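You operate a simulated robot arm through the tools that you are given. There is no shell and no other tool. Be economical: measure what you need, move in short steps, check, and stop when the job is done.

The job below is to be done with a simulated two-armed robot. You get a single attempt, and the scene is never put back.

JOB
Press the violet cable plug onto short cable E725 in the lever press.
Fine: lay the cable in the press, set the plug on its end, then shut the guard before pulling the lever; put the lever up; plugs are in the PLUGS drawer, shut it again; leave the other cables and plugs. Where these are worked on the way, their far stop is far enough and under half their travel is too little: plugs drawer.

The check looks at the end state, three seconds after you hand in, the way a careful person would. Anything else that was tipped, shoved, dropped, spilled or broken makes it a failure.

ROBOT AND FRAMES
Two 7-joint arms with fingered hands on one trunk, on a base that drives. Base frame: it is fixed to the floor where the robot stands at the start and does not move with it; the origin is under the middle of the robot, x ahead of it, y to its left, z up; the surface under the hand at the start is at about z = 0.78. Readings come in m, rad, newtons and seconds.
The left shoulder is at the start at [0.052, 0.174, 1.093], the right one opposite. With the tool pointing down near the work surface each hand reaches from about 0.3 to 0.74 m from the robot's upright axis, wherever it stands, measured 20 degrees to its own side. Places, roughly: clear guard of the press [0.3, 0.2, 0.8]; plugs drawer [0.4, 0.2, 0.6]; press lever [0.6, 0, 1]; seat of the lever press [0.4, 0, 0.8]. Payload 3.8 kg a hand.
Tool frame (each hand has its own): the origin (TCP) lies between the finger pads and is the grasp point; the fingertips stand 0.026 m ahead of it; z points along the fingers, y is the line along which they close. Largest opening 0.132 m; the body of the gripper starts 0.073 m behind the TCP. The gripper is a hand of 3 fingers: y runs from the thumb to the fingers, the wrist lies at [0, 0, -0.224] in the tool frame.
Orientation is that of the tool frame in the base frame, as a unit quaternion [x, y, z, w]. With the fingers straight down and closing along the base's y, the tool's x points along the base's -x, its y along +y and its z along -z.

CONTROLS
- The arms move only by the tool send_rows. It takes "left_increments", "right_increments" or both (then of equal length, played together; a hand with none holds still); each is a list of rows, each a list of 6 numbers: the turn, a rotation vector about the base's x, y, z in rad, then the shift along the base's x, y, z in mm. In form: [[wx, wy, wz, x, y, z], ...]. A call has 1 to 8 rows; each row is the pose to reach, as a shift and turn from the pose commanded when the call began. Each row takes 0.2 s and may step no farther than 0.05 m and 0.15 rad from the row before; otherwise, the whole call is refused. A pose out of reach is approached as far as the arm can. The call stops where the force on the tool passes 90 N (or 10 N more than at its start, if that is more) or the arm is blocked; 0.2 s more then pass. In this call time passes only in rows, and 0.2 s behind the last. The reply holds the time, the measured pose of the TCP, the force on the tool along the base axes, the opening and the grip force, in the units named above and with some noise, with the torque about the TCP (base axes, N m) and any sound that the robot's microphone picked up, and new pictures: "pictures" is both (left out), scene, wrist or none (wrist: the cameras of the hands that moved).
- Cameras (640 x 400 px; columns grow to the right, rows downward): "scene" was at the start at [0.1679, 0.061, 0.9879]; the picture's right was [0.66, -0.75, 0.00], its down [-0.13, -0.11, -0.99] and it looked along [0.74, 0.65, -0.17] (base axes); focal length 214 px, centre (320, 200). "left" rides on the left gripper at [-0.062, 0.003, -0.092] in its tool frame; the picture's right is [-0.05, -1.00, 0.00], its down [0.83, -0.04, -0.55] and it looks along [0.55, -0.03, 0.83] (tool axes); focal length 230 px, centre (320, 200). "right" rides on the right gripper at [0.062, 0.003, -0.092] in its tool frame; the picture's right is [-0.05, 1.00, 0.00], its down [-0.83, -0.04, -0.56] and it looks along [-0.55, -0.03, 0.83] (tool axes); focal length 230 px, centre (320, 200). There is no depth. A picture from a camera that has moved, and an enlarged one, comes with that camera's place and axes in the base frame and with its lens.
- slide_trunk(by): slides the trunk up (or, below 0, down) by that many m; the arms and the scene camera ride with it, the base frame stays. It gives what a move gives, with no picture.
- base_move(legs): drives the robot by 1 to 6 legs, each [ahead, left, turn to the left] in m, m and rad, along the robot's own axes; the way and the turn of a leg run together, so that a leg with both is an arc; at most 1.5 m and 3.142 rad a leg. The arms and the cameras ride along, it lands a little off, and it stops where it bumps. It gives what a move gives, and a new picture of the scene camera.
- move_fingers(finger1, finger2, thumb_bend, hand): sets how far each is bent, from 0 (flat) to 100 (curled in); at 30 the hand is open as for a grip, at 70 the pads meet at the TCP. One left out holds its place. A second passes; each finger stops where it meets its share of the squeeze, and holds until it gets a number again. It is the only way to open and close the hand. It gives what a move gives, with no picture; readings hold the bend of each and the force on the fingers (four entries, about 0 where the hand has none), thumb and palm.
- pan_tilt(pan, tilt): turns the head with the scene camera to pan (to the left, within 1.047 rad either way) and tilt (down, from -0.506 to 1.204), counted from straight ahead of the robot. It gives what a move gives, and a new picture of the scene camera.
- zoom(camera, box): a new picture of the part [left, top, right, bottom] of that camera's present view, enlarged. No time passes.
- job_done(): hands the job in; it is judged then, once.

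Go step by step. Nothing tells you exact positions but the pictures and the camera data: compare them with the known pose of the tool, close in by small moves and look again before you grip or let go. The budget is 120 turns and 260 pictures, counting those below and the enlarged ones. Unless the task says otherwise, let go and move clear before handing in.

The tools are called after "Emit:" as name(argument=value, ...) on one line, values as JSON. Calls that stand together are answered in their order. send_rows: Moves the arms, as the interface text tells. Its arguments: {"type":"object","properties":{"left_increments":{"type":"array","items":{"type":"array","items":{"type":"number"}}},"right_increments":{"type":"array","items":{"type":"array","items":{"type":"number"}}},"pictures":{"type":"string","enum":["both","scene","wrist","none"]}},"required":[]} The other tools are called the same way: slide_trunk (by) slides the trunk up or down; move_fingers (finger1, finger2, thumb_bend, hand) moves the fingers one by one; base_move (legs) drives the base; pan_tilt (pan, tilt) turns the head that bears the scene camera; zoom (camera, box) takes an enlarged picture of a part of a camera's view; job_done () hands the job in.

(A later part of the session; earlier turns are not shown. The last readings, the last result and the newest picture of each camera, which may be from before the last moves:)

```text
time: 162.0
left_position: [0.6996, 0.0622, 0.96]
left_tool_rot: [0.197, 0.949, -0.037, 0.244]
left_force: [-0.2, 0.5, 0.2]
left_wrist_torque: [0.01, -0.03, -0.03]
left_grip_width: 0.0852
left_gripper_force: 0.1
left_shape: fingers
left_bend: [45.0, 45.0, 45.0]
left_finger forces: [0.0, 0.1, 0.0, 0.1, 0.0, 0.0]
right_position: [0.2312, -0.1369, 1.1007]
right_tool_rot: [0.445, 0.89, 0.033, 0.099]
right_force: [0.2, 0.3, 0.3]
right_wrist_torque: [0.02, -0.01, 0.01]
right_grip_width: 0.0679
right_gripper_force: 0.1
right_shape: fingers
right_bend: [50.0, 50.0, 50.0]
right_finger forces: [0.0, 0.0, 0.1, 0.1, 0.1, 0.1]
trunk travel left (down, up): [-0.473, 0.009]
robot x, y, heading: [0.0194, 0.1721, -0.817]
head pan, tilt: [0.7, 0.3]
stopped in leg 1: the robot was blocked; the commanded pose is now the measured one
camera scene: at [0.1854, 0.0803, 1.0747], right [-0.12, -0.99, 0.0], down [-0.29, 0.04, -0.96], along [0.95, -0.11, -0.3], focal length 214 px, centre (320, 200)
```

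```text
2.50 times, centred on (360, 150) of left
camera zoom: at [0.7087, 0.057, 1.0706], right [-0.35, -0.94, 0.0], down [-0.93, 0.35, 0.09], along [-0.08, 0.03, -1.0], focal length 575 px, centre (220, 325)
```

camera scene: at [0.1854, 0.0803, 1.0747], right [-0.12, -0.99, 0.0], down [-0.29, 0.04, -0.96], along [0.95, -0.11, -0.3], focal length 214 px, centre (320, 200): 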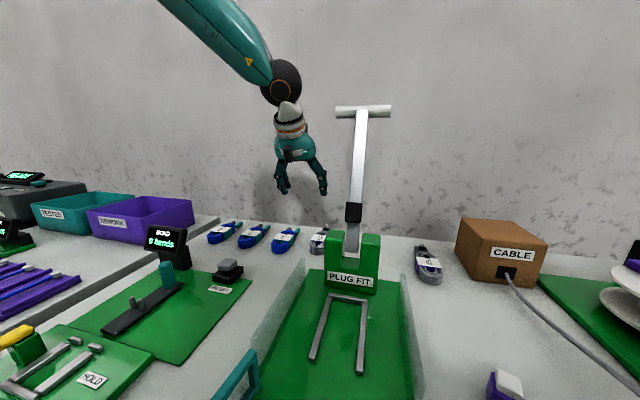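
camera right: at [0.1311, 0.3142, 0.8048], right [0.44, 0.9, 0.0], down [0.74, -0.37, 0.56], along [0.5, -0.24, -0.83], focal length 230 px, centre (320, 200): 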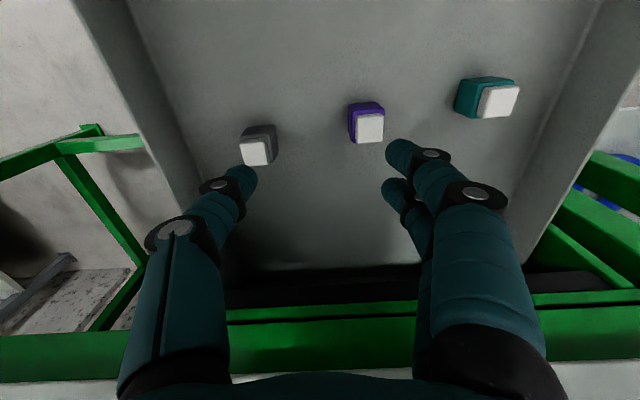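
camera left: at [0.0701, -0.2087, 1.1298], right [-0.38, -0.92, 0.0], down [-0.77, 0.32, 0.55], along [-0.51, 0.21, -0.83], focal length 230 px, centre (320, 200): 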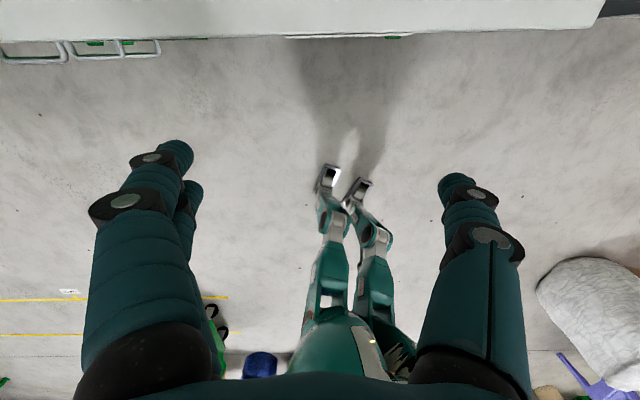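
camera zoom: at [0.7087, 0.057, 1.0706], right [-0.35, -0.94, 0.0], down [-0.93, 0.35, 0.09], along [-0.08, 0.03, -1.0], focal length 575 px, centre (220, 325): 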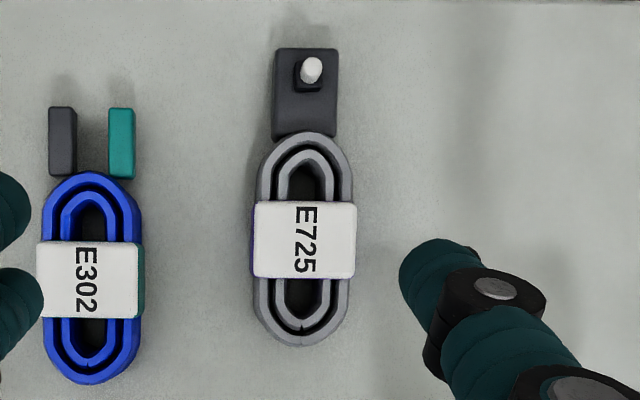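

Seat geometry is clear: U-rails about 5 cm apart inside, axis angle ≈ −0.376 rad, open toward the robot, back bar at ≈[0.486, −0.004]. Lower the trunk 9 cm and then shift over E725.

Emit:
slide_trunk(by=-0.09)

Emit:
send_rows(left_increments=[[0, 0, 0, 4, -14, 0], [0, 0, 0, 8, -28, 0], [0, 0, 0.02, 12, -42, 0]], pictures="wrist")

```text
time: 163.2
left_position: [0.7, 0.0601, 0.8715]
left_tool_rot: [0.198, 0.949, -0.037, 0.244]
left_force: [0.1, 0.5, 0.4]
left_wrist_torque: [0.01, 0.0, 0.0]
left_grip_width: 0.0854
left_gripper_force: 0.2
left_shape: fingers
left_bend: [45.0, 45.0, 45.0]
left_finger forces: [0.1, 0.0, 0.0, 0.0, 0.0, 0.0]
right_position: [0.2309, -0.1368, 1.011]
right_tool_rot: [0.444, 0.89, 0.032, 0.1]
right_force: [-0.5, 0.0, -0.4]
right_wrist_torque: [0.01, 0.03, -0.02]
right_grip_width: 0.0675
right_gripper_force: 0.0
right_shape: fingers
right_bend: [50.0, 50.0, 50.0]
right_finger forces: [0.1, 0.1, 0.0, 0.0, 0.0, 0.0]
trunk travel left (down, up): [-0.383, 0.099]
robot x, y, heading: [0.0231, 0.1718, -0.823]
head pan, tilt: [0.7, 0.3]
```

```text
time: 164.0
left_position: [0.7113, 0.0189, 0.8711]
left_tool_rot: [0.188, 0.951, -0.034, 0.244]
left_force: [-0.1, 0.0, -0.7]
left_wrist_torque: [-0.03, -0.02, -0.01]
left_grip_width: 0.0853
left_gripper_force: 0.1
left_shape: fingers
left_bend: [45.0, 45.0, 45.0]
left_finger forces: [0.0, 0.0, 0.0, 0.0, 0.1, 0.0]
right_position: [0.2323, -0.1365, 1.0101]
right_tool_rot: [0.445, 0.889, 0.032, 0.098]
right_force: [0.1, 0.3, -0.4]
right_wrist_torque: [0.02, 0.01, 0.0]
right_grip_width: 0.0677
right_gripper_force: 0.1
right_shape: fingers
right_bend: [50.0, 50.0, 50.0]
right_finger forces: [0.0, 0.1, 0.1, 0.0, 0.0, 0.0]
trunk travel left (down, up): [-0.383, 0.099]
robot x, y, heading: [0.0185, 0.1718, -0.82]
head pan, tilt: [0.7, 0.3]
camera left: at [0.7205, 0.0144, 0.9808], right [-0.33, -0.94, 0.0], down [-0.94, 0.33, 0.09], along [-0.08, 0.03, -1.0], focal length 230 px, centre (320, 200)
```

left: 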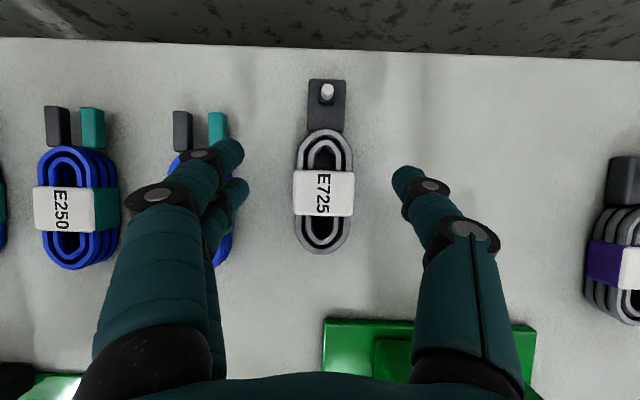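

Centred over E725. Narrow the fingers a bit more to stay clear of E302, then descend.

Emit:
move_fingers(hand="left", finger1=51, finger2=51, thumb_bend=51)

Emit:
slide_trunk(by=-0.045)

Emit:
zoom(camera="left", box=[0, 0, 640, 400])

```text
time: 165.0
left_position: [0.7106, 0.0192, 0.8704]
left_tool_rot: [0.188, 0.951, -0.034, 0.244]
left_force: [0.3, -0.5, 0.2]
left_wrist_torque: [0.03, 0.0, -0.02]
left_grip_width: 0.0654
left_gripper_force: 0.1
left_shape: fingers
left_bend: [51.0, 51.0, 51.0]
left_finger forces: [0.0, 0.0, 0.0, 0.0, 0.0, 0.0]
right_position: [0.2321, -0.1372, 1.0108]
right_tool_rot: [0.443, 0.89, 0.032, 0.1]
right_force: [-0.3, 0.6, 0.1]
right_wrist_torque: [-0.01, 0.0, 0.03]
right_grip_width: 0.0678
right_gripper_force: 0.0
right_shape: fingers
right_bend: [50.0, 50.0, 50.0]
right_finger forces: [0.0, 0.0, 0.0, 0.0, 0.1, 0.0]
trunk travel left (down, up): [-0.383, 0.099]
robot x, y, heading: [0.0227, 0.1655, -0.819]
head pan, tilt: [0.7, 0.3]
```

```text
time: 165.9
left_position: [0.7116, 0.0185, 0.8264]
left_tool_rot: [0.188, 0.95, -0.034, 0.245]
left_force: [-0.6, -0.3, 0.6]
left_wrist_torque: [-0.06, -0.01, 0.04]
left_grip_width: 0.065
left_gripper_force: 0.1
left_shape: fingers
left_bend: [51.0, 51.0, 51.0]
left_finger forces: [0.0, 0.1, 0.0, 0.0, 0.0, 0.0]
right_position: [0.231, -0.1359, 0.967]
right_tool_rot: [0.444, 0.89, 0.032, 0.1]
right_force: [-0.8, 0.2, -0.5]
right_wrist_torque: [-0.02, 0.0, 0.02]
right_grip_width: 0.0678
right_gripper_force: 0.0
right_shape: fingers
right_bend: [50.0, 50.0, 50.0]
right_finger forces: [0.0, 0.0, 0.1, 0.1, 0.0, 0.0]
trunk travel left (down, up): [-0.338, 0.144]
robot x, y, heading: [0.023, 0.1715, -0.821]
head pan, tilt: [0.7, 0.3]
```

```text
1.00 times, centred on (320, 200) of left (not enlarged: the box is as wide or as high as the picture)
camera zoom: at [0.7207, 0.0151, 0.9363], right [-0.33, -0.94, 0.0], down [-0.94, 0.33, 0.09], along [-0.08, 0.03, -1.0], focal length 230 px, centre (320, 200)
```

zoom: 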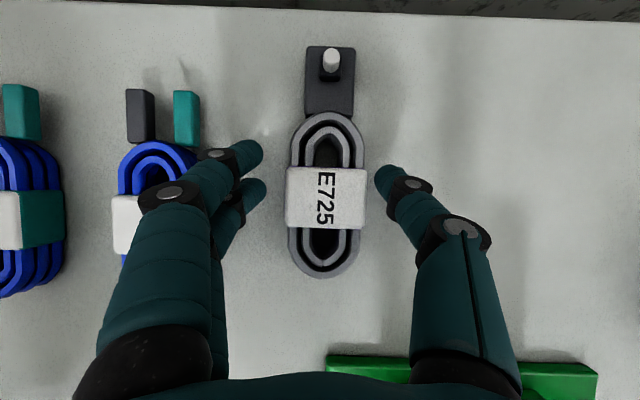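

Emit:
slide_trunk(by=-0.013)

Emit:
zoom(camera="left", box=[80, 20, 440, 300])

```text
time: 166.5
left_position: [0.7117, 0.0182, 0.8163]
left_tool_rot: [0.189, 0.95, -0.036, 0.246]
left_force: [1.8, -0.7, 11.1]
left_wrist_torque: [0.41, -0.26, -0.04]
left_grip_width: 0.065
left_gripper_force: 5.4
left_shape: fingers
left_bend: [51.0, 52.0, 51.0]
left_finger forces: [0.0, 11.4, 0.0, 0.0, 0.0, 0.0]
right_position: [0.2321, -0.1368, 0.9541]
right_tool_rot: [0.444, 0.89, 0.032, 0.099]
right_force: [0.5, 0.6, 1.0]
right_wrist_torque: [0.01, 0.0, 0.0]
right_grip_width: 0.0676
right_gripper_force: 0.1
right_shape: fingers
right_bend: [50.0, 50.0, 50.0]
right_finger forces: [0.0, 0.1, 0.1, 0.0, 0.0, 0.1]
trunk travel left (down, up): [-0.325, 0.157]
robot x, y, heading: [0.02, 0.17, -0.818]
head pan, tilt: [0.7, 0.3]
```

```text
1.43 times, centred on (260, 160) of left
camera zoom: at [0.7205, 0.0142, 0.925], right [-0.33, -0.94, 0.0], down [-0.94, 0.33, 0.09], along [-0.08, 0.03, -1.0], focal length 329 px, centre (406, 257)
```

zoom: 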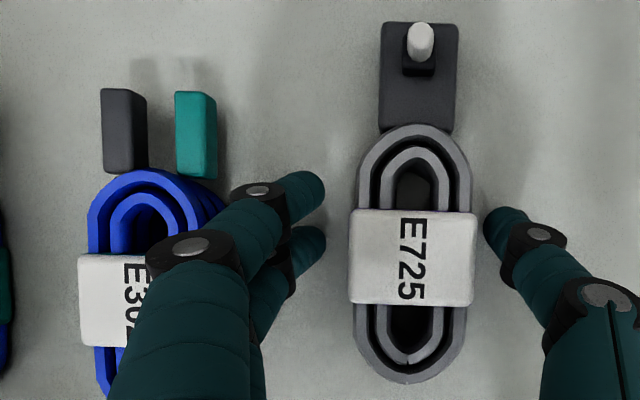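

A fingertip touches the bench. Raise 4 mm and close on the coil.

Emit:
slide_trunk(by=0.005)

Emit:
move_fingers(hand="left", finger1=68, finger2=68, thumb_bend=68)

Emit:
zoom(camera="left", box=[80, 20, 440, 300])

```text
time: 167.1
left_position: [0.71, 0.0195, 0.8173]
left_tool_rot: [0.187, 0.951, -0.033, 0.244]
left_force: [-0.3, 0.0, 0.4]
left_wrist_torque: [-0.02, -0.02, -0.04]
left_grip_width: 0.0649
left_gripper_force: 0.0
left_shape: fingers
left_bend: [51.0, 51.0, 51.0]
left_finger forces: [0.0, 0.1, 0.1, 0.0, 0.0, 0.0]
right_position: [0.2314, -0.1364, 0.9569]
right_tool_rot: [0.444, 0.89, 0.033, 0.099]
right_force: [0.3, 0.4, 0.3]
right_wrist_torque: [0.01, 0.01, -0.01]
right_grip_width: 0.0679
right_gripper_force: 0.0
right_shape: fingers
right_bend: [50.0, 50.0, 50.0]
right_finger forces: [0.1, 0.0, 0.0, 0.0, 0.1, 0.0]
trunk travel left (down, up): [-0.33, 0.152]
robot x, y, heading: [0.0206, 0.1704, -0.815]
head pan, tilt: [0.7, 0.3]
```

```text
time: 168.1
left_position: [0.7111, 0.0189, 0.8176]
left_tool_rot: [0.189, 0.95, -0.034, 0.244]
left_force: [0.4, 0.9, -0.1]
left_wrist_torque: [-0.02, -0.02, 0.01]
left_grip_width: 0.0438
left_gripper_force: 14.7
left_shape: fingers
left_bend: [58.0, 59.0, 61.0]
left_finger forces: [7.4, 7.2, 0.0, 0.0, 14.8, 0.0]
right_position: [0.2322, -0.1366, 0.9572]
right_tool_rot: [0.445, 0.889, 0.032, 0.099]
right_force: [-0.4, 0.2, 0.5]
right_wrist_torque: [0.01, 0.0, 0.01]
right_grip_width: 0.0679
right_gripper_force: 0.1
right_shape: fingers
right_bend: [50.0, 50.0, 50.0]
right_finger forces: [0.1, 0.1, 0.0, 0.1, 0.0, 0.0]
trunk travel left (down, up): [-0.33, 0.152]
robot x, y, heading: [0.0218, 0.1739, -0.818]
head pan, tilt: [0.7, 0.3]
```

```text
1.43 times, centred on (260, 160) of left
camera zoom: at [0.7209, 0.0151, 0.9279], right [-0.33, -0.94, 0.0], down [-0.94, 0.33, 0.09], along [-0.08, 0.03, -1.0], focal length 329 px, centre (406, 257)
```

zoom: 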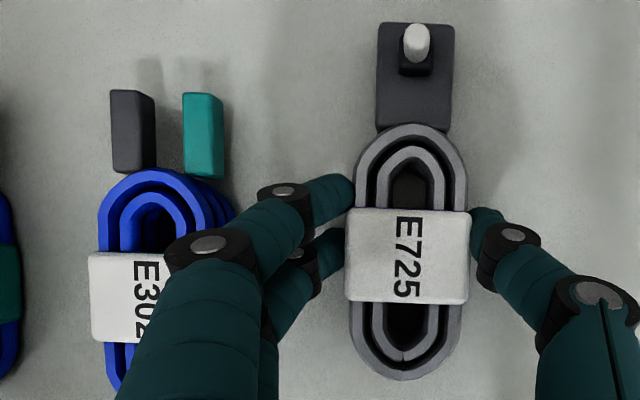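

Gripped well (0.044 m, 15 N). Lift, then drive back and right to bring it over the U-seat.

Emit:
slide_trunk(by=0.13)

Emit:
base_move(legs=[[-0.258, -0.109, 0], [0.022, -0.119, 0]])

Emit:
zoom(camera="left", box=[0, 0, 640, 400])

```text
time: 169.6
left_position: [0.7116, 0.019, 0.9458]
left_tool_rot: [0.187, 0.951, -0.033, 0.243]
left_force: [0.3, 0.1, -1.4]
left_wrist_torque: [-0.01, -0.02, 0.03]
left_grip_width: 0.044
left_gripper_force: 14.3
left_shape: fingers
left_bend: [59.0, 59.0, 61.0]
left_finger forces: [7.3, 7.3, 0.1, 0.1, 14.7, 0.0]
right_position: [0.2325, -0.138, 1.0869]
right_tool_rot: [0.445, 0.889, 0.033, 0.099]
right_force: [0.0, -0.6, -0.2]
right_wrist_torque: [0.01, 0.01, 0.0]
right_grip_width: 0.0679
right_gripper_force: 0.1
right_shape: fingers
right_bend: [50.0, 50.0, 50.0]
right_finger forces: [0.0, 0.0, 0.0, 0.0, 0.0, 0.0]
trunk travel left (down, up): [-0.46, 0.022]
robot x, y, heading: [0.0208, 0.1644, -0.823]
head pan, tilt: [0.7, 0.3]
```

```text
time: 172.9
left_position: [0.3803, 0.0377, 0.9484]
left_tool_rot: [0.189, 0.95, -0.034, 0.245]
left_force: [-0.9, 0.7, -0.3]
left_wrist_torque: [-0.02, 0.02, -0.01]
left_grip_width: 0.0438
left_gripper_force: 14.7
left_shape: fingers
left_bend: [59.0, 59.0, 61.0]
left_finger forces: [7.4, 7.3, 0.0, 0.1, 14.7, 0.0]
right_position: [-0.099, -0.1173, 1.0879]
right_tool_rot: [0.446, 0.889, 0.033, 0.1]
right_force: [0.0, 0.6, -0.3]
right_wrist_torque: [0.01, 0.01, -0.01]
right_grip_width: 0.0678
right_gripper_force: 0.1
right_shape: fingers
right_bend: [50.0, 50.0, 50.0]
right_finger forces: [0.0, 0.0, 0.0, 0.0, 0.1, 0.0]
trunk travel left (down, up): [-0.46, 0.022]
robot x, y, heading: [-0.3124, 0.1902, -0.822]
head pan, tilt: [0.7, 0.3]
camera scene: at [-0.1455, 0.1016, 1.0564], right [-0.12, -0.99, 0.0], down [-0.29, 0.04, -0.96], along [0.95, -0.12, -0.3], focal length 214 px, centre (320, 200)
```

scene: 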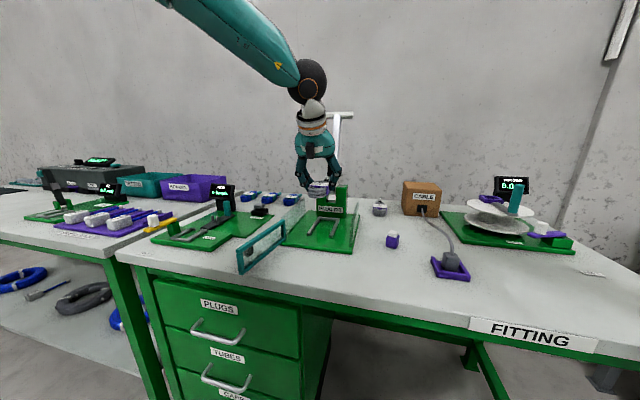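

```text
1.00 times, centred on (320, 200) of left (not enlarged: the box is as wide or as high as the picture)
camera zoom: at [0.3903, 0.0344, 1.0579], right [-0.33, -0.94, 0.0], down [-0.94, 0.33, 0.09], along [-0.08, 0.03, -1.0], focal length 230 px, centre (320, 200)
```

zoom: 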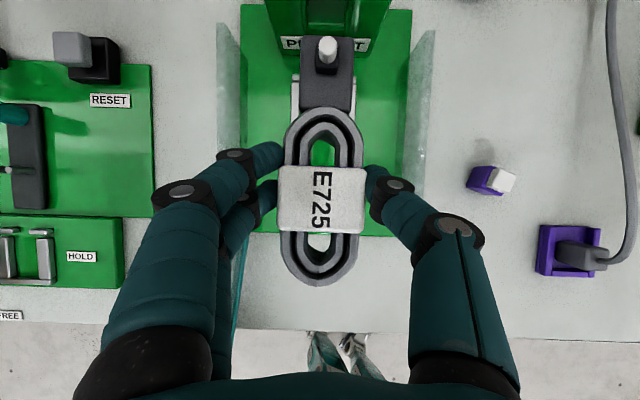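

Over the seat. Zoom in to measure the remaining offset to the rails.

Emit:
zoom(camera="left", box=[220, 0, 440, 250])

Emit:
zoom(camera="scene", box=[260, 160, 380, 260])

```text
1.60 times, centred on (330, 125) of left
camera zoom: at [0.3903, 0.0344, 1.0579], right [-0.33, -0.94, 0.0], down [-0.94, 0.33, 0.09], along [-0.08, 0.03, -1.0], focal length 368 px, centre (304, 320)
```

zoom: 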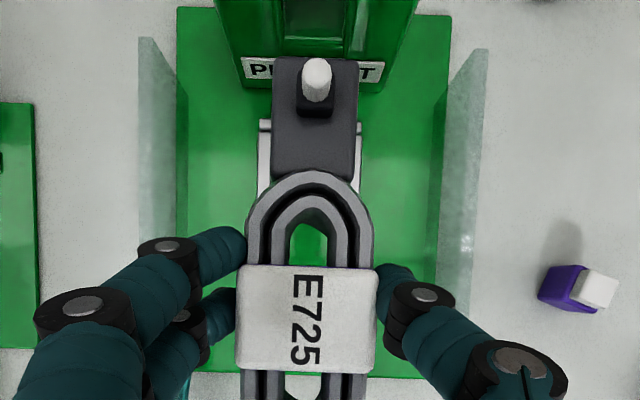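

```text
4.00 times, centred on (320, 210) of scene
camera zoom: at [-0.1455, 0.1016, 1.0564], right [-0.12, -0.99, 0.0], down [-0.29, 0.04, -0.96], along [0.95, -0.12, -0.3], focal length 858 px, centre (320, 160)
```

zoom: 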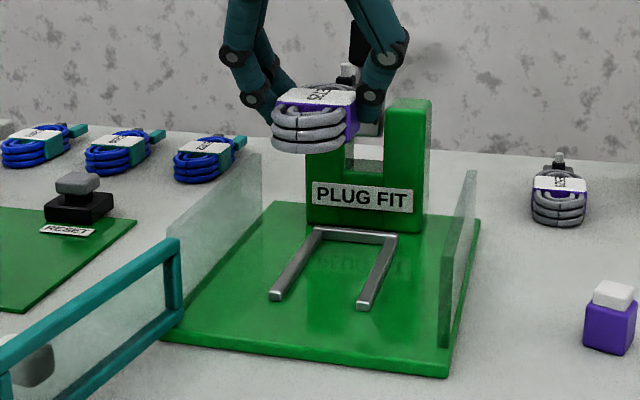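

Measured: move +24 mm x, −8 mm y so the end block comes to the back bar. Then lower.

Emit:
send_rows(left_increments=[[0, 0, 0, 12, -4, 0], [0, 0, 0, 24, -8, 0]], pictures="none")

Emit:
slide_trunk(by=-0.08)

Emit:
zoom(camera="left", box=[220, 0, 440, 250])

Emit:
zoom(camera="scene", box=[260, 100, 380, 200])

```text
time: 173.5
left_position: [0.4025, 0.0338, 0.9499]
left_tool_rot: [0.19, 0.951, -0.035, 0.244]
left_force: [-0.3, 0.7, -1.2]
left_wrist_torque: [-0.02, -0.03, -0.04]
left_grip_width: 0.0438
left_gripper_force: 14.3
left_shape: fingers
left_bend: [59.0, 59.0, 61.0]
left_finger forces: [7.5, 7.4, 0.0, 0.0, 14.7, 0.0]
left hand out of reach, approached as far as the arm can: row 2
right_position: [-0.0991, -0.1162, 1.0874]
right_tool_rot: [0.446, 0.889, 0.033, 0.099]
right_force: [0.1, -0.2, 0.0]
right_wrist_torque: [-0.01, -0.01, 0.02]
right_grip_width: 0.0678
right_gripper_force: 0.0
right_shape: fingers
right_bend: [50.0, 50.0, 50.0]
right_finger forces: [0.0, 0.0, 0.0, 0.0, 0.0, 0.0]
trunk travel left (down, up): [-0.46, 0.022]
robot x, y, heading: [-0.3079, 0.1915, -0.823]
head pan, tilt: [0.7, 0.3]
```

```text
time: 174.7
left_position: [0.4034, 0.0336, 0.8702]
left_tool_rot: [0.19, 0.95, -0.035, 0.246]
left_force: [-0.9, -0.5, -1.6]
left_wrist_torque: [0.01, -0.02, 0.0]
left_grip_width: 0.0437
left_gripper_force: 14.5
left_shape: fingers
left_bend: [59.0, 59.0, 61.0]
left_finger forces: [7.2, 7.2, 0.1, 0.1, 14.6, 0.0]
right_position: [-0.0984, -0.1149, 1.0079]
right_tool_rot: [0.445, 0.889, 0.032, 0.1]
right_force: [-0.4, -0.7, 0.3]
right_wrist_torque: [-0.01, 0.01, -0.01]
right_grip_width: 0.0679
right_gripper_force: 0.2
right_shape: fingers
right_bend: [50.0, 50.0, 50.0]
right_finger forces: [0.0, 0.1, 0.0, 0.0, 0.0, 0.1]
trunk travel left (down, up): [-0.38, 0.102]
robot x, y, heading: [-0.3102, 0.1911, -0.827]
head pan, tilt: [0.7, 0.3]
```

```text
1.60 times, centred on (330, 125) of left
camera zoom: at [0.412, 0.0304, 0.9807], right [-0.33, -0.94, 0.0], down [-0.94, 0.33, 0.09], along [-0.08, 0.03, -1.0], focal length 368 px, centre (304, 320)
```

zoom: 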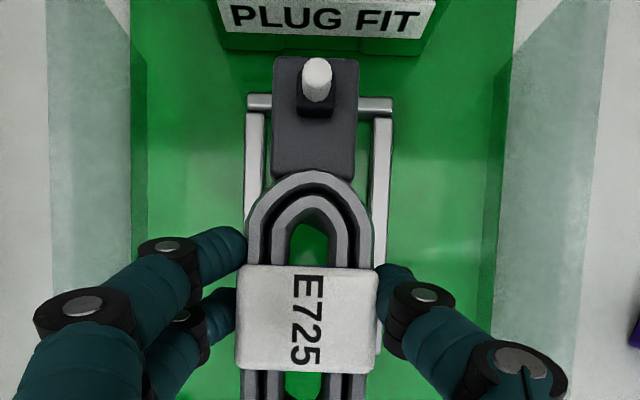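

```text
4.00 times, centred on (320, 150) of scene
camera zoom: at [-0.1536, 0.1103, 0.9519], right [-0.12, -0.99, 0.0], down [-0.29, 0.04, -0.96], along [0.95, -0.12, -0.3], focal length 858 px, centre (320, 400)
```

zoom: 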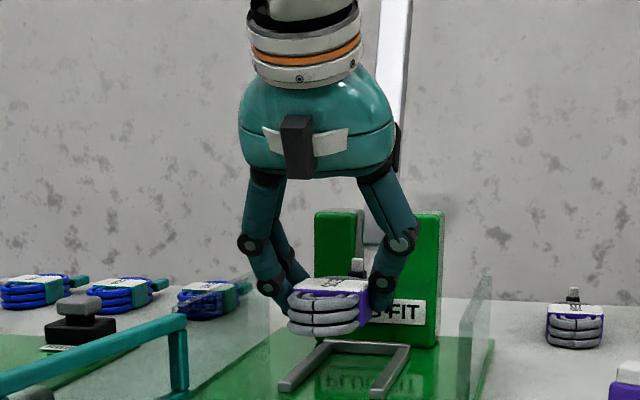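

Very good view. Correct yaw by +0.045 rad and shift (+3, −9) mm, then check again.

Emit:
send_rows(left_increments=[[0, 0, 0.02, 1.5, -4.5, 0], [0, 0, 0.045, 3, -9, 0]], pictures="none")

Emit:
zoom(camera="left", box=[220, 0, 440, 250])

```text
time: 175.3
left_position: [0.4072, 0.0254, 0.8699]
left_tool_rot: [0.168, 0.955, -0.03, 0.244]
left_force: [-0.4, -0.3, -0.6]
left_wrist_torque: [0.01, 0.02, -0.02]
left_grip_width: 0.044
left_gripper_force: 15.0
left_shape: fingers
left_bend: [59.0, 59.0, 61.0]
left_finger forces: [7.4, 7.2, 0.1, 0.1, 14.6, 0.1]
right_position: [-0.0989, -0.117, 1.0082]
right_tool_rot: [0.446, 0.889, 0.032, 0.099]
right_force: [-0.3, 0.4, -0.1]
right_wrist_torque: [-0.01, 0.0, -0.01]
right_grip_width: 0.0679
right_gripper_force: 0.0
right_shape: fingers
right_bend: [50.0, 50.0, 50.0]
right_finger forces: [0.0, 0.0, 0.0, 0.0, 0.1, 0.0]
trunk travel left (down, up): [-0.38, 0.102]
robot x, y, heading: [-0.3131, 0.1891, -0.818]
head pan, tilt: [0.7, 0.3]
```

```text
1.60 times, centred on (330, 125) of left
camera zoom: at [0.4158, 0.0215, 0.98], right [-0.29, -0.96, 0.0], down [-0.95, 0.29, 0.09], along [-0.09, 0.03, -1.0], focal length 368 px, centre (304, 320)
```

zoom: 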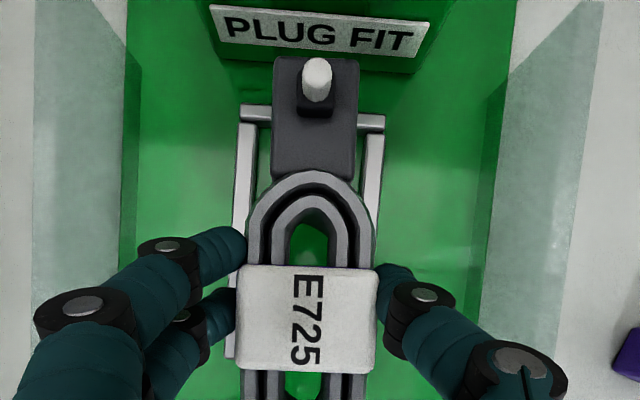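

Yaw correction was slightly too much; revert part of it and nudge.

Emit:
send_rows(left_increments=[[0, 0, -0.027, -0.6, 2.6, 0]], pictures="none")

Emit:
slide_trunk(by=-0.028)

Emit:
zoom(camera="left", box=[220, 0, 440, 250])

Emit:
zoom(camera="scene", box=[270, 90, 370, 170])

```text
time: 175.7
left_position: [0.4062, 0.0273, 0.8699]
left_tool_rot: [0.181, 0.952, -0.031, 0.245]
left_force: [-0.7, 0.6, -0.8]
left_wrist_torque: [0.0, 0.02, -0.01]
left_grip_width: 0.0438
left_gripper_force: 14.7
left_shape: fingers
left_bend: [59.0, 59.0, 61.0]
left_finger forces: [7.3, 7.2, 0.0, 0.0, 14.6, 0.0]
right_position: [-0.0987, -0.1176, 1.0085]
right_tool_rot: [0.446, 0.889, 0.032, 0.099]
right_force: [0.1, 0.3, -0.5]
right_wrist_torque: [-0.02, 0.01, 0.02]
right_grip_width: 0.0679
right_gripper_force: 0.0
right_shape: fingers
right_bend: [50.0, 50.0, 50.0]
right_finger forces: [0.0, 0.0, 0.0, 0.1, 0.0, 0.0]
trunk travel left (down, up): [-0.38, 0.102]
robot x, y, heading: [-0.3109, 0.1901, -0.82]
head pan, tilt: [0.7, 0.3]
```

```text
time: 176.4
left_position: [0.4056, 0.028, 0.8424]
left_tool_rot: [0.181, 0.952, -0.033, 0.245]
left_force: [-0.4, 0.2, 0.1]
left_wrist_torque: [0.02, 0.0, 0.01]
left_grip_width: 0.0438
left_gripper_force: 14.4
left_shape: fingers
left_bend: [59.0, 59.0, 61.0]
left_finger forces: [7.3, 7.3, 0.0, 0.0, 14.6, 0.0]
right_position: [-0.1012, -0.1176, 0.9798]
right_tool_rot: [0.445, 0.889, 0.032, 0.1]
right_force: [-0.2, -1.3, 0.0]
right_wrist_torque: [0.05, 0.02, 0.01]
right_grip_width: 0.0678
right_gripper_force: 0.0
right_shape: fingers
right_bend: [50.0, 50.0, 50.0]
right_finger forces: [0.0, 0.0, 0.0, 0.0, 0.0, 0.0]
trunk travel left (down, up): [-0.352, 0.13]
robot x, y, heading: [-0.3116, 0.1929, -0.818]
head pan, tilt: [0.7, 0.3]
```

```text
1.60 times, centred on (330, 125) of left
camera zoom: at [0.4145, 0.0244, 0.9521], right [-0.32, -0.95, 0.0], down [-0.94, 0.32, 0.09], along [-0.08, 0.03, -1.0], focal length 368 px, centre (304, 320)
```

zoom: 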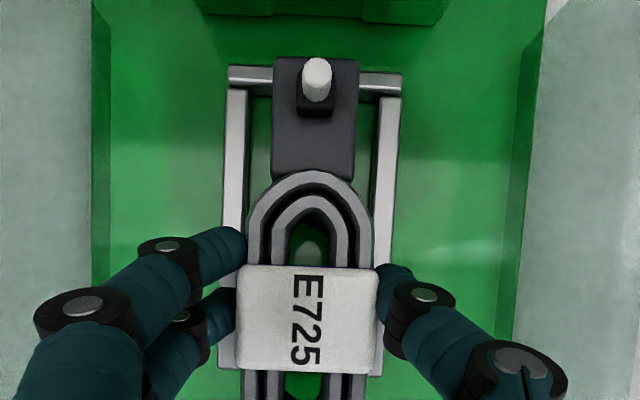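

```text
5.00 times, centred on (320, 130) of scene
camera zoom: at [-0.1563, 0.1133, 0.9211], right [-0.12, -0.99, 0.0], down [-0.29, 0.04, -0.96], along [0.95, -0.12, -0.3], focal length 1072 px, centre (320, 550)
```

zoom: 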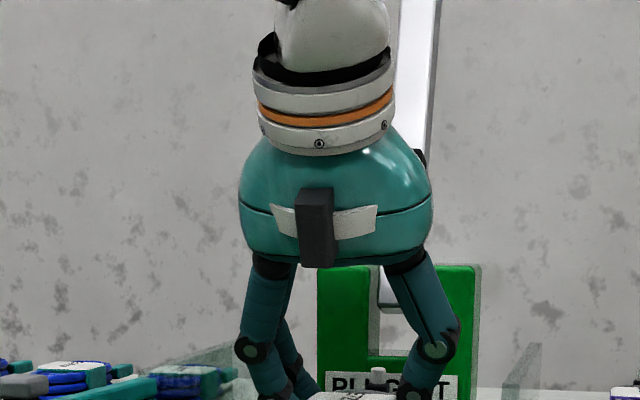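

Aligned within ~2 mm laterally, ~2 mm short of the back bar. Lower the last 2 cm in steps.

Emit:
slide_trunk(by=-0.011)

Emit:
slide_trunk(by=-0.005)

Emit:
zoom(camera="left", box=[220, 0, 440, 250])

```text
time: 177.0
left_position: [0.4058, 0.0293, 0.8329]
left_tool_rot: [0.181, 0.951, -0.033, 0.247]
left_force: [0.6, 1.1, 10.2]
left_wrist_torque: [0.33, -0.14, -0.01]
left_grip_width: 0.0435
left_gripper_force: 19.9
left_shape: fingers
left_bend: [59.0, 61.0, 61.0]
left_finger forces: [7.7, 17.7, 0.0, 0.1, 14.8, 0.0]
right_position: [-0.0992, -0.1164, 0.9699]
right_tool_rot: [0.445, 0.889, 0.032, 0.1]
right_force: [-0.3, 0.0, 0.6]
right_wrist_torque: [-0.02, -0.01, -0.02]
right_grip_width: 0.0676
right_gripper_force: 0.3
right_shape: fingers
right_bend: [50.0, 50.0, 50.0]
right_finger forces: [0.0, 0.0, 0.0, 0.1, 0.1, 0.0]
trunk travel left (down, up): [-0.341, 0.141]
robot x, y, heading: [-0.3115, 0.1937, -0.824]
head pan, tilt: [0.7, 0.3]
```

```text
time: 177.5
left_position: [0.4052, 0.0264, 0.8318]
left_tool_rot: [0.182, 0.951, -0.034, 0.249]
left_force: [5.6, 5.6, 35.8]
left_wrist_torque: [1.14, -0.58, -0.07]
left_grip_width: 0.0434
left_gripper_force: 32.2
left_shape: fingers
left_bend: [59.0, 66.0, 61.0]
left_finger forces: [9.2, 41.5, 0.1, 0.0, 13.9, 0.0]
right_position: [-0.1013, -0.1143, 0.9653]
right_tool_rot: [0.445, 0.889, 0.032, 0.101]
right_force: [0.0, 0.1, 0.4]
right_wrist_torque: [0.0, -0.01, 0.0]
right_grip_width: 0.0676
right_gripper_force: 0.1
right_shape: fingers
right_bend: [50.0, 50.0, 50.0]
right_finger forces: [0.0, 0.0, 0.0, 0.0, 0.0, 0.0]
trunk travel left (down, up): [-0.336, 0.146]
robot x, y, heading: [-0.3111, 0.1878, -0.825]
head pan, tilt: [0.7, 0.3]
```

```text
1.60 times, centred on (330, 125) of left
camera zoom: at [0.4137, 0.024, 0.9415], right [-0.32, -0.95, 0.0], down [-0.94, 0.32, 0.08], along [-0.07, 0.03, -1.0], focal length 368 px, centre (304, 320)
```

zoom: 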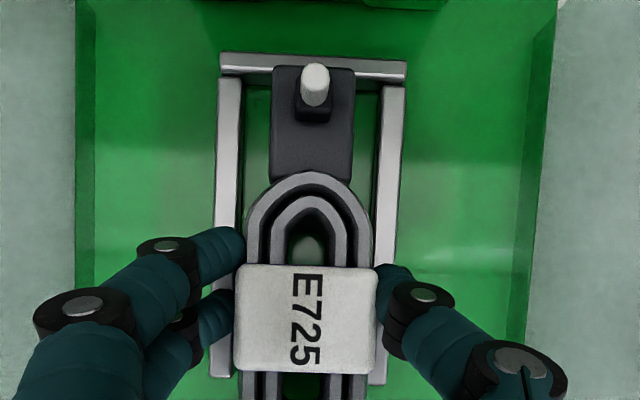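

Finger 2 rests on the left rail; the coil hangs just a few mm above the plate, centred. Relieve the load slightly and release.

Emit:
slide_trunk(by=0.005)

Emit:
move_fingers(hand="left", finger1=50, finger2=50, thumb_bend=50)

Emit:
zoom(camera="left", box=[220, 0, 440, 250])

```text
time: 178.1
left_position: [0.4058, 0.0273, 0.8324]
left_tool_rot: [0.181, 0.952, -0.033, 0.245]
left_force: [5.5, -0.8, 19.6]
left_wrist_torque: [0.53, -0.43, -0.14]
left_grip_width: 0.0435
left_gripper_force: 24.9
left_shape: fingers
left_bend: [59.0, 64.0, 61.0]
left_finger forces: [7.7, 27.5, 0.0, 0.0, 15.0, 0.1]
right_position: [-0.1007, -0.1153, 0.9698]
right_tool_rot: [0.445, 0.889, 0.032, 0.1]
right_force: [-0.9, -0.2, 0.0]
right_wrist_torque: [-0.05, 0.03, 0.01]
right_grip_width: 0.0678
right_gripper_force: 0.0
right_shape: fingers
right_bend: [50.0, 50.0, 50.0]
right_finger forces: [0.0, 0.0, 0.0, 0.1, 0.0, 0.0]
trunk travel left (down, up): [-0.341, 0.141]
robot x, y, heading: [-0.3134, 0.1956, -0.823]
head pan, tilt: [0.7, 0.3]
```

```text
time: 179.1
left_position: [0.4047, 0.0263, 0.8331]
left_tool_rot: [0.181, 0.952, -0.032, 0.245]
left_force: [-1.1, -5.7, 19.9]
left_wrist_torque: [0.34, -0.22, -0.02]
left_grip_width: 0.0672
left_gripper_force: 10.7
left_shape: fingers
left_bend: [50.0, 61.0, 50.0]
left_finger forces: [0.1, 20.8, 0.0, 0.0, 0.0, 0.1]
right_position: [-0.1011, -0.1168, 0.9694]
right_tool_rot: [0.445, 0.889, 0.032, 0.1]
right_force: [-0.7, -0.4, -0.3]
right_wrist_torque: [-0.01, 0.02, 0.0]
right_grip_width: 0.0677
right_gripper_force: 0.1
right_shape: fingers
right_bend: [50.0, 50.0, 50.0]
right_finger forces: [0.0, 0.1, 0.1, 0.0, 0.0, 0.0]
trunk travel left (down, up): [-0.341, 0.141]
robot x, y, heading: [-0.31, 0.192, -0.823]
head pan, tilt: [0.7, 0.3]
```

```text
1.60 times, centred on (330, 125) of left
camera zoom: at [0.413, 0.0237, 0.9424], right [-0.32, -0.95, 0.0], down [-0.94, 0.32, 0.09], along [-0.08, 0.03, -1.0], focal length 368 px, centre (304, 320)
```

zoom: 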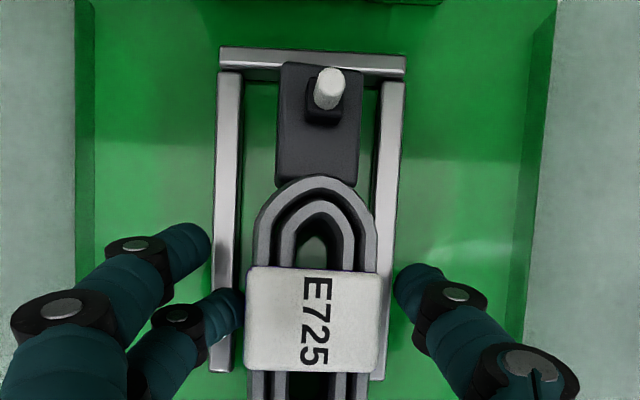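

The cable is down in the seat. Lift the hand slowly and check the cable stays.

Emit:
slide_trunk(by=0.02)

Emit:
slide_trunk(by=0.09)

Emit:
zoom(camera="left", box=[220, 0, 440, 250])

Emit:
zoom(camera="scene", box=[260, 150, 380, 250])

```text
time: 179.7
left_position: [0.4061, 0.0286, 0.8481]
left_tool_rot: [0.18, 0.952, -0.031, 0.243]
left_force: [0.9, 0.4, -0.3]
left_wrist_torque: [-0.03, -0.01, 0.02]
left_grip_width: 0.0672
left_gripper_force: 0.1
left_shape: fingers
left_bend: [50.0, 50.0, 50.0]
left_finger forces: [0.1, 0.0, 0.0, 0.0, 0.0, 0.0]
right_position: [-0.0988, -0.1162, 0.9889]
right_tool_rot: [0.446, 0.889, 0.032, 0.099]
right_force: [-0.8, 0.2, -0.6]
right_wrist_torque: [0.0, 0.01, 0.02]
right_grip_width: 0.0676
right_gripper_force: 0.0
right_shape: fingers
right_bend: [50.0, 50.0, 50.0]
right_finger forces: [0.1, 0.0, 0.0, 0.0, 0.0, 0.0]
trunk travel left (down, up): [-0.361, 0.121]
robot x, y, heading: [-0.3146, 0.1937, -0.828]
head pan, tilt: [0.7, 0.3]
```

```text
time: 181.0
left_position: [0.4056, 0.0289, 0.9392]
left_tool_rot: [0.181, 0.952, -0.031, 0.244]
left_force: [0.7, -0.1, -0.9]
left_wrist_torque: [0.02, -0.01, -0.06]
left_grip_width: 0.0671
left_gripper_force: 0.0
left_shape: fingers
left_bend: [50.0, 50.0, 50.0]
left_finger forces: [0.0, 0.0, 0.1, 0.0, 0.0, 0.0]
right_position: [-0.0983, -0.1165, 1.0777]
right_tool_rot: [0.446, 0.889, 0.032, 0.098]
right_force: [0.1, 0.0, 0.3]
right_wrist_torque: [0.02, 0.0, 0.0]
right_grip_width: 0.068
right_gripper_force: 0.0
right_shape: fingers
right_bend: [50.0, 50.0, 50.0]
right_finger forces: [0.0, 0.1, 0.1, 0.0, 0.1, 0.1]
trunk travel left (down, up): [-0.451, 0.031]
robot x, y, heading: [-0.3093, 0.1935, -0.823]
head pan, tilt: [0.7, 0.3]
```

```text
1.60 times, centred on (330, 125) of left
camera zoom: at [0.415, 0.0241, 1.0495], right [-0.32, -0.95, 0.0], down [-0.94, 0.32, 0.09], along [-0.09, 0.03, -1.0], focal length 368 px, centre (304, 320)
```

zoom: 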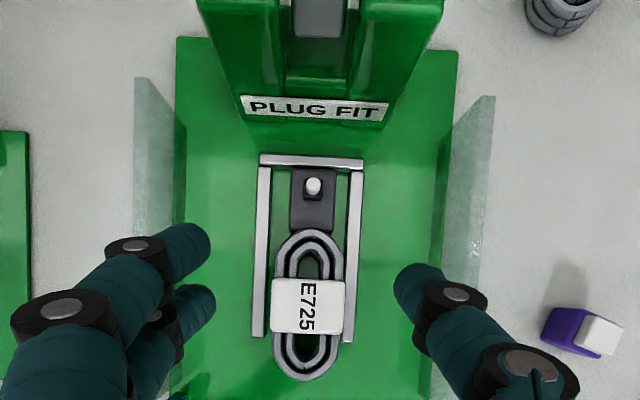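

```text
4.00 times, centred on (320, 200) of scene
camera zoom: at [-0.1458, 0.1022, 1.0435], right [-0.12, -0.99, 0.0], down [-0.29, 0.04, -0.96], along [0.95, -0.12, -0.3], focal length 858 px, centre (320, 200)
```

zoom: 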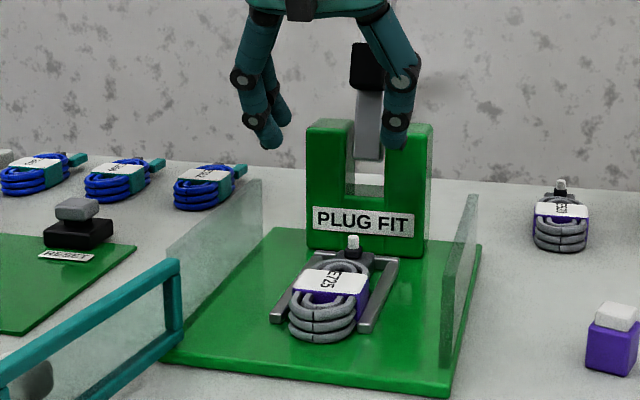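

The cable sits squarely in the seat with its pin up at about [0.470, −0.001]. I'll use the same left-hand pose to take the plug: rotate the base −0.33 so the fingers match the plug's faces.

Emit:
base_move(legs=[[-0.0285, 0.0428, 0], [0, 0, -0.33]])

Emit:
zoom(camera="left", box=[0, 0, 640, 400])

```text
time: 183.1
left_position: [0.3242, -0.1488, 0.9407]
left_tool_rot: [0.338, 0.908, -0.073, 0.236]
left_force: [-0.5, 0.0, 0.4]
left_wrist_torque: [0.0, 0.03, 0.03]
left_grip_width: 0.0674
left_gripper_force: 0.1
left_shape: fingers
left_bend: [50.0, 50.0, 50.0]
left_finger forces: [0.1, 0.0, 0.0, 0.1, 0.1, 0.1]
right_position: [-0.201, -0.1182, 1.0801]
right_tool_rot: [0.588, 0.802, 0.015, 0.103]
right_force: [0.3, -0.3, 0.0]
right_wrist_torque: [-0.06, 0.01, -0.01]
right_grip_width: 0.0679
right_gripper_force: 0.2
right_shape: fingers
right_bend: [50.0, 50.0, 50.0]
right_finger forces: [0.0, 0.0, 0.1, 0.0, 0.0, 0.0]
trunk travel left (down, up): [-0.451, 0.031]
robot x, y, heading: [-0.2977, 0.2414, -1.161]
head pan, tilt: [0.7, 0.3]
camera scene: at [-0.1722, 0.1027, 1.0437], right [-0.44, -0.9, 0.0], down [-0.27, 0.13, -0.96], along [0.86, -0.42, -0.3], focal length 214 px, centre (320, 200)
```

scene: 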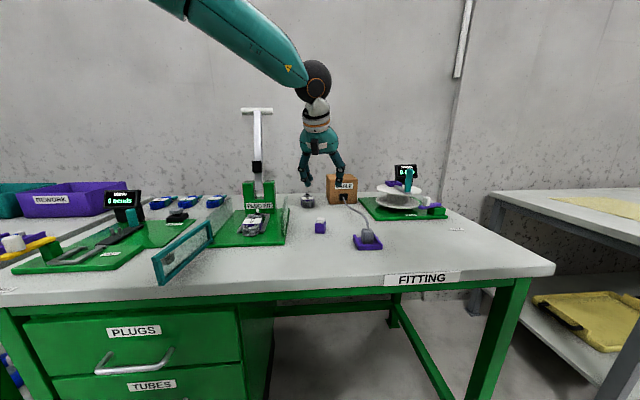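

```text
1.00 times, centred on (320, 200) of left (not enlarged: the box is as wide or as high as the picture)
camera zoom: at [0.3316, -0.1558, 1.051], right [-0.61, -0.79, 0.0], down [-0.79, 0.61, 0.09], along [-0.07, 0.06, -1.0], focal length 230 px, centre (320, 200)
```

zoom: 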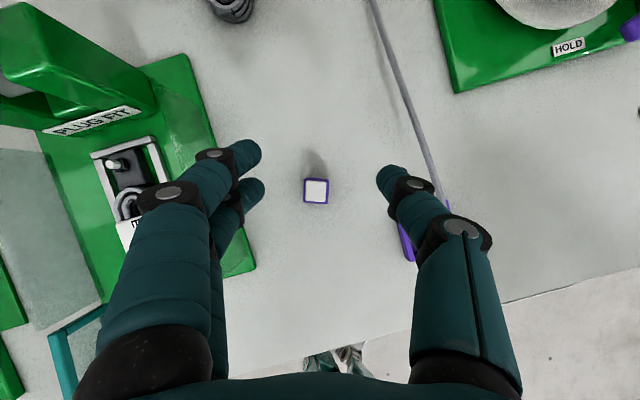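

Nicely aligned over the violet plug. Shift a few mm and lower.

Emit:
send_rows(left_increments=[[0, 0, 0, 2.4, 3.2, 0]], pictures="none")

Emit:
slide_trunk(by=-0.085)

Emit:
zoom(camera="left", box=[160, 50, 480, 300])

```text
time: 183.5
left_position: [0.3261, -0.1451, 0.9417]
left_tool_rot: [0.337, 0.908, -0.073, 0.236]
left_force: [-0.8, -0.5, 0.1]
left_wrist_torque: [-0.01, 0.04, 0.03]
left_grip_width: 0.0671
left_gripper_force: 0.1
left_shape: fingers
left_bend: [50.0, 50.0, 50.0]
left_finger forces: [0.0, 0.1, 0.0, 0.0, 0.0, 0.0]
right_position: [-0.1998, -0.1185, 1.0786]
right_tool_rot: [0.589, 0.802, 0.015, 0.104]
right_force: [0.1, -0.8, 0.9]
right_wrist_torque: [-0.04, 0.02, 0.01]
right_grip_width: 0.0679
right_gripper_force: 0.0
right_shape: fingers
right_bend: [50.0, 50.0, 50.0]
right_finger forces: [0.0, 0.1, 0.0, 0.0, 0.0, 0.1]
trunk travel left (down, up): [-0.451, 0.031]
robot x, y, heading: [-0.2994, 0.2406, -1.157]
head pan, tilt: [0.7, 0.3]
```

```text
time: 184.7
left_position: [0.3255, -0.1462, 0.8567]
left_tool_rot: [0.338, 0.908, -0.073, 0.236]
left_force: [-0.6, 0.7, 0.2]
left_wrist_torque: [0.02, 0.03, -0.02]
left_grip_width: 0.0672
left_gripper_force: 0.1
left_shape: fingers
left_bend: [50.0, 50.0, 50.0]
left_finger forces: [0.1, 0.0, 0.0, 0.0, 0.0, 0.0]
right_position: [-0.2003, -0.118, 0.9949]
right_tool_rot: [0.588, 0.802, 0.015, 0.104]
right_force: [0.3, 0.3, -0.2]
right_wrist_torque: [-0.02, 0.02, -0.02]
right_grip_width: 0.0677
right_gripper_force: 0.0
right_shape: fingers
right_bend: [50.0, 50.0, 50.0]
right_finger forces: [0.0, 0.1, 0.0, 0.0, 0.0, 0.0]
trunk travel left (down, up): [-0.366, 0.116]
robot x, y, heading: [-0.2998, 0.2437, -1.159]
head pan, tilt: [0.7, 0.3]
```

```text
1.60 times, centred on (320, 175) of left
camera zoom: at [0.3341, -0.1523, 0.9665], right [-0.61, -0.79, 0.0], down [-0.79, 0.61, 0.09], along [-0.07, 0.06, -1.0], focal length 368 px, centre (320, 240)
```

zoom: 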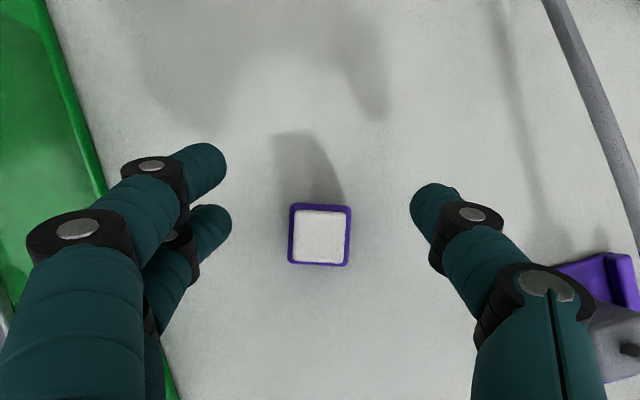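

Emit:
slide_trunk(by=-0.034)

Emit:
move_fingers(hand="left", finger1=72, finger2=72, thumb_bend=72)

Emit:
zoom(camera="left", box=[160, 50, 480, 300])

Emit:
zoom(camera="scene", box=[270, 120, 370, 200])

```text
time: 185.5
left_position: [0.326, -0.1455, 0.823]
left_tool_rot: [0.337, 0.908, -0.073, 0.237]
left_force: [-0.1, 0.1, 0.2]
left_wrist_torque: [0.0, 0.01, -0.03]
left_grip_width: 0.0672
left_gripper_force: 0.1
left_shape: fingers
left_bend: [50.0, 50.0, 50.0]
left_finger forces: [0.0, 0.1, 0.1, 0.1, 0.0, 0.0]
right_position: [-0.2008, -0.1182, 0.9595]
right_tool_rot: [0.588, 0.802, 0.015, 0.104]
right_force: [-0.4, -0.1, -0.4]
right_wrist_torque: [-0.04, -0.01, 0.01]
right_grip_width: 0.0676
right_gripper_force: 0.0
right_shape: fingers
right_bend: [50.0, 50.0, 50.0]
right_finger forces: [0.0, 0.0, 0.0, 0.0, 0.0, 0.1]
trunk travel left (down, up): [-0.332, 0.15]
robot x, y, heading: [-0.2977, 0.2434, -1.159]
head pan, tilt: [0.7, 0.3]
```

```text
time: 186.5
left_position: [0.3258, -0.1466, 0.823]
left_tool_rot: [0.337, 0.909, -0.072, 0.236]
left_force: [0.6, 0.0, 0.8]
left_wrist_torque: [-0.02, 0.0, -0.02]
left_grip_width: 0.0104
left_gripper_force: 9.3
left_shape: fingers
left_bend: [72.0, 65.0, 68.0]
left_finger forces: [0.2, 9.4, 0.1, 0.1, 9.4, 0.1]
right_position: [-0.2, -0.1201, 0.9604]
right_tool_rot: [0.588, 0.802, 0.016, 0.103]
right_force: [-0.3, 0.4, 0.2]
right_wrist_torque: [-0.01, -0.01, 0.02]
right_grip_width: 0.0678
right_gripper_force: 0.1
right_shape: fingers
right_bend: [50.0, 50.0, 50.0]
right_finger forces: [0.1, 0.0, 0.0, 0.1, 0.0, 0.0]
trunk travel left (down, up): [-0.332, 0.15]
robot x, y, heading: [-0.2981, 0.2409, -1.163]
head pan, tilt: [0.7, 0.3]
```

```text
1.60 times, centred on (320, 175) of left
camera zoom: at [0.3341, -0.1525, 0.9319], right [-0.61, -0.79, 0.0], down [-0.79, 0.61, 0.09], along [-0.07, 0.06, -1.0], focal length 368 px, centre (320, 240)
```

zoom: 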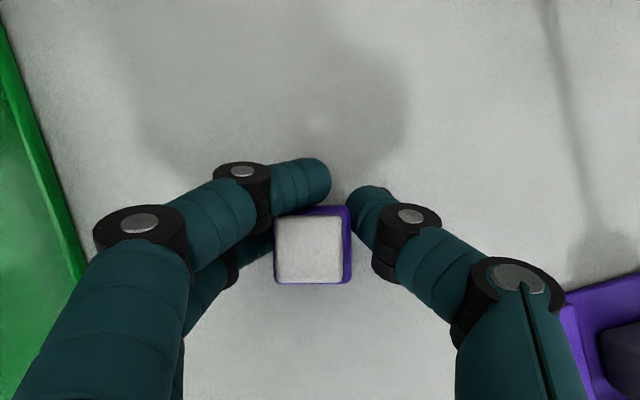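

```text
5.00 times, centred on (320, 160) of scene
camera zoom: at [-0.179, 0.1183, 0.9005], right [-0.44, -0.9, 0.0], down [-0.27, 0.13, -0.96], along [0.86, -0.42, -0.3], focal length 1072 px, centre (320, 400)
```

zoom: 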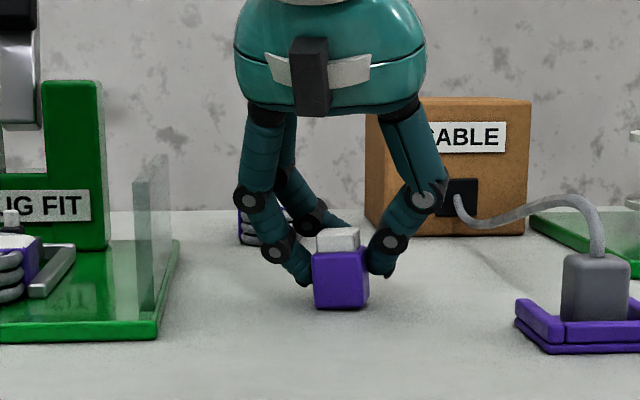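

Only one finger and thumb hold it, as the plug is a bit near. Open, shift 12 mm back, and regrip.

Emit:
move_fingers(hand="left", finger1=50, finger2=50, thumb_bend=50)

Emit:
send_rows(left_increments=[[0, 0, 0, -4.5, 3.5, 0], [0, 0, 0, -9.5, 7.3, 0]], pictures="none")

Emit:
zoom(camera="left", box=[160, 50, 480, 300])

```text
time: 187.5
left_position: [0.3266, -0.1458, 0.8223]
left_tool_rot: [0.338, 0.908, -0.073, 0.236]
left_force: [-0.2, 0.0, 0.3]
left_wrist_torque: [0.02, -0.01, 0.0]
left_grip_width: 0.0671
left_gripper_force: 0.1
left_shape: fingers
left_bend: [50.0, 50.0, 50.0]
left_finger forces: [0.1, 0.0, 0.0, 0.1, 0.0, 0.0]
right_position: [-0.2008, -0.1187, 0.9607]
right_tool_rot: [0.588, 0.802, 0.015, 0.104]
right_force: [0.5, -0.1, 0.7]
right_wrist_torque: [-0.02, -0.02, 0.01]
right_grip_width: 0.0678
right_gripper_force: 0.0
right_shape: fingers
right_bend: [50.0, 50.0, 50.0]
right_finger forces: [0.0, 0.0, 0.0, 0.1, 0.0, 0.0]
trunk travel left (down, up): [-0.332, 0.15]
robot x, y, heading: [-0.2972, 0.2405, -1.16]
head pan, tilt: [0.7, 0.3]
```

```text
time: 188.1
left_position: [0.3173, -0.139, 0.8228]
left_tool_rot: [0.337, 0.909, -0.073, 0.235]
left_force: [1.1, 1.0, 0.0]
left_wrist_torque: [0.02, 0.03, 0.0]
left_grip_width: 0.0669
left_gripper_force: 0.0
left_shape: fingers
left_bend: [50.0, 50.0, 50.0]
left_finger forces: [0.0, 0.1, 0.0, 0.0, 0.0, 0.0]
right_position: [-0.1994, -0.12, 0.9612]
right_tool_rot: [0.588, 0.802, 0.015, 0.103]
right_force: [0.0, 0.5, -0.2]
right_wrist_torque: [-0.02, 0.0, -0.01]
right_grip_width: 0.0679
right_gripper_force: 0.0
right_shape: fingers
right_bend: [50.0, 50.0, 50.0]
right_finger forces: [0.0, 0.0, 0.0, 0.0, 0.1, 0.0]
trunk travel left (down, up): [-0.332, 0.15]
robot x, y, heading: [-0.2977, 0.2438, -1.159]
head pan, tilt: [0.7, 0.3]
```

```text
1.60 times, centred on (320, 175) of left
camera zoom: at [0.3246, -0.1446, 0.9322], right [-0.61, -0.79, 0.0], down [-0.79, 0.61, 0.09], along [-0.07, 0.06, -1.0], focal length 368 px, centre (320, 240)
```

zoom: 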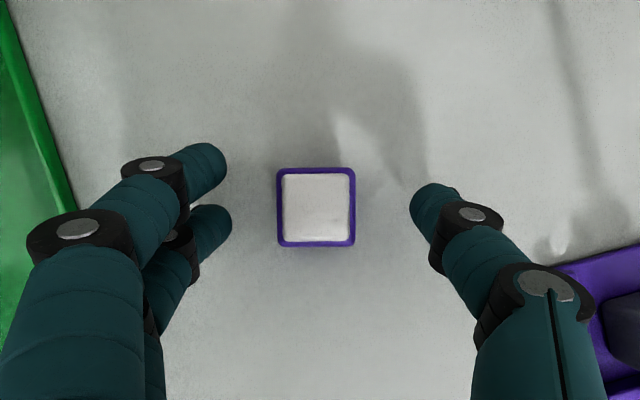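

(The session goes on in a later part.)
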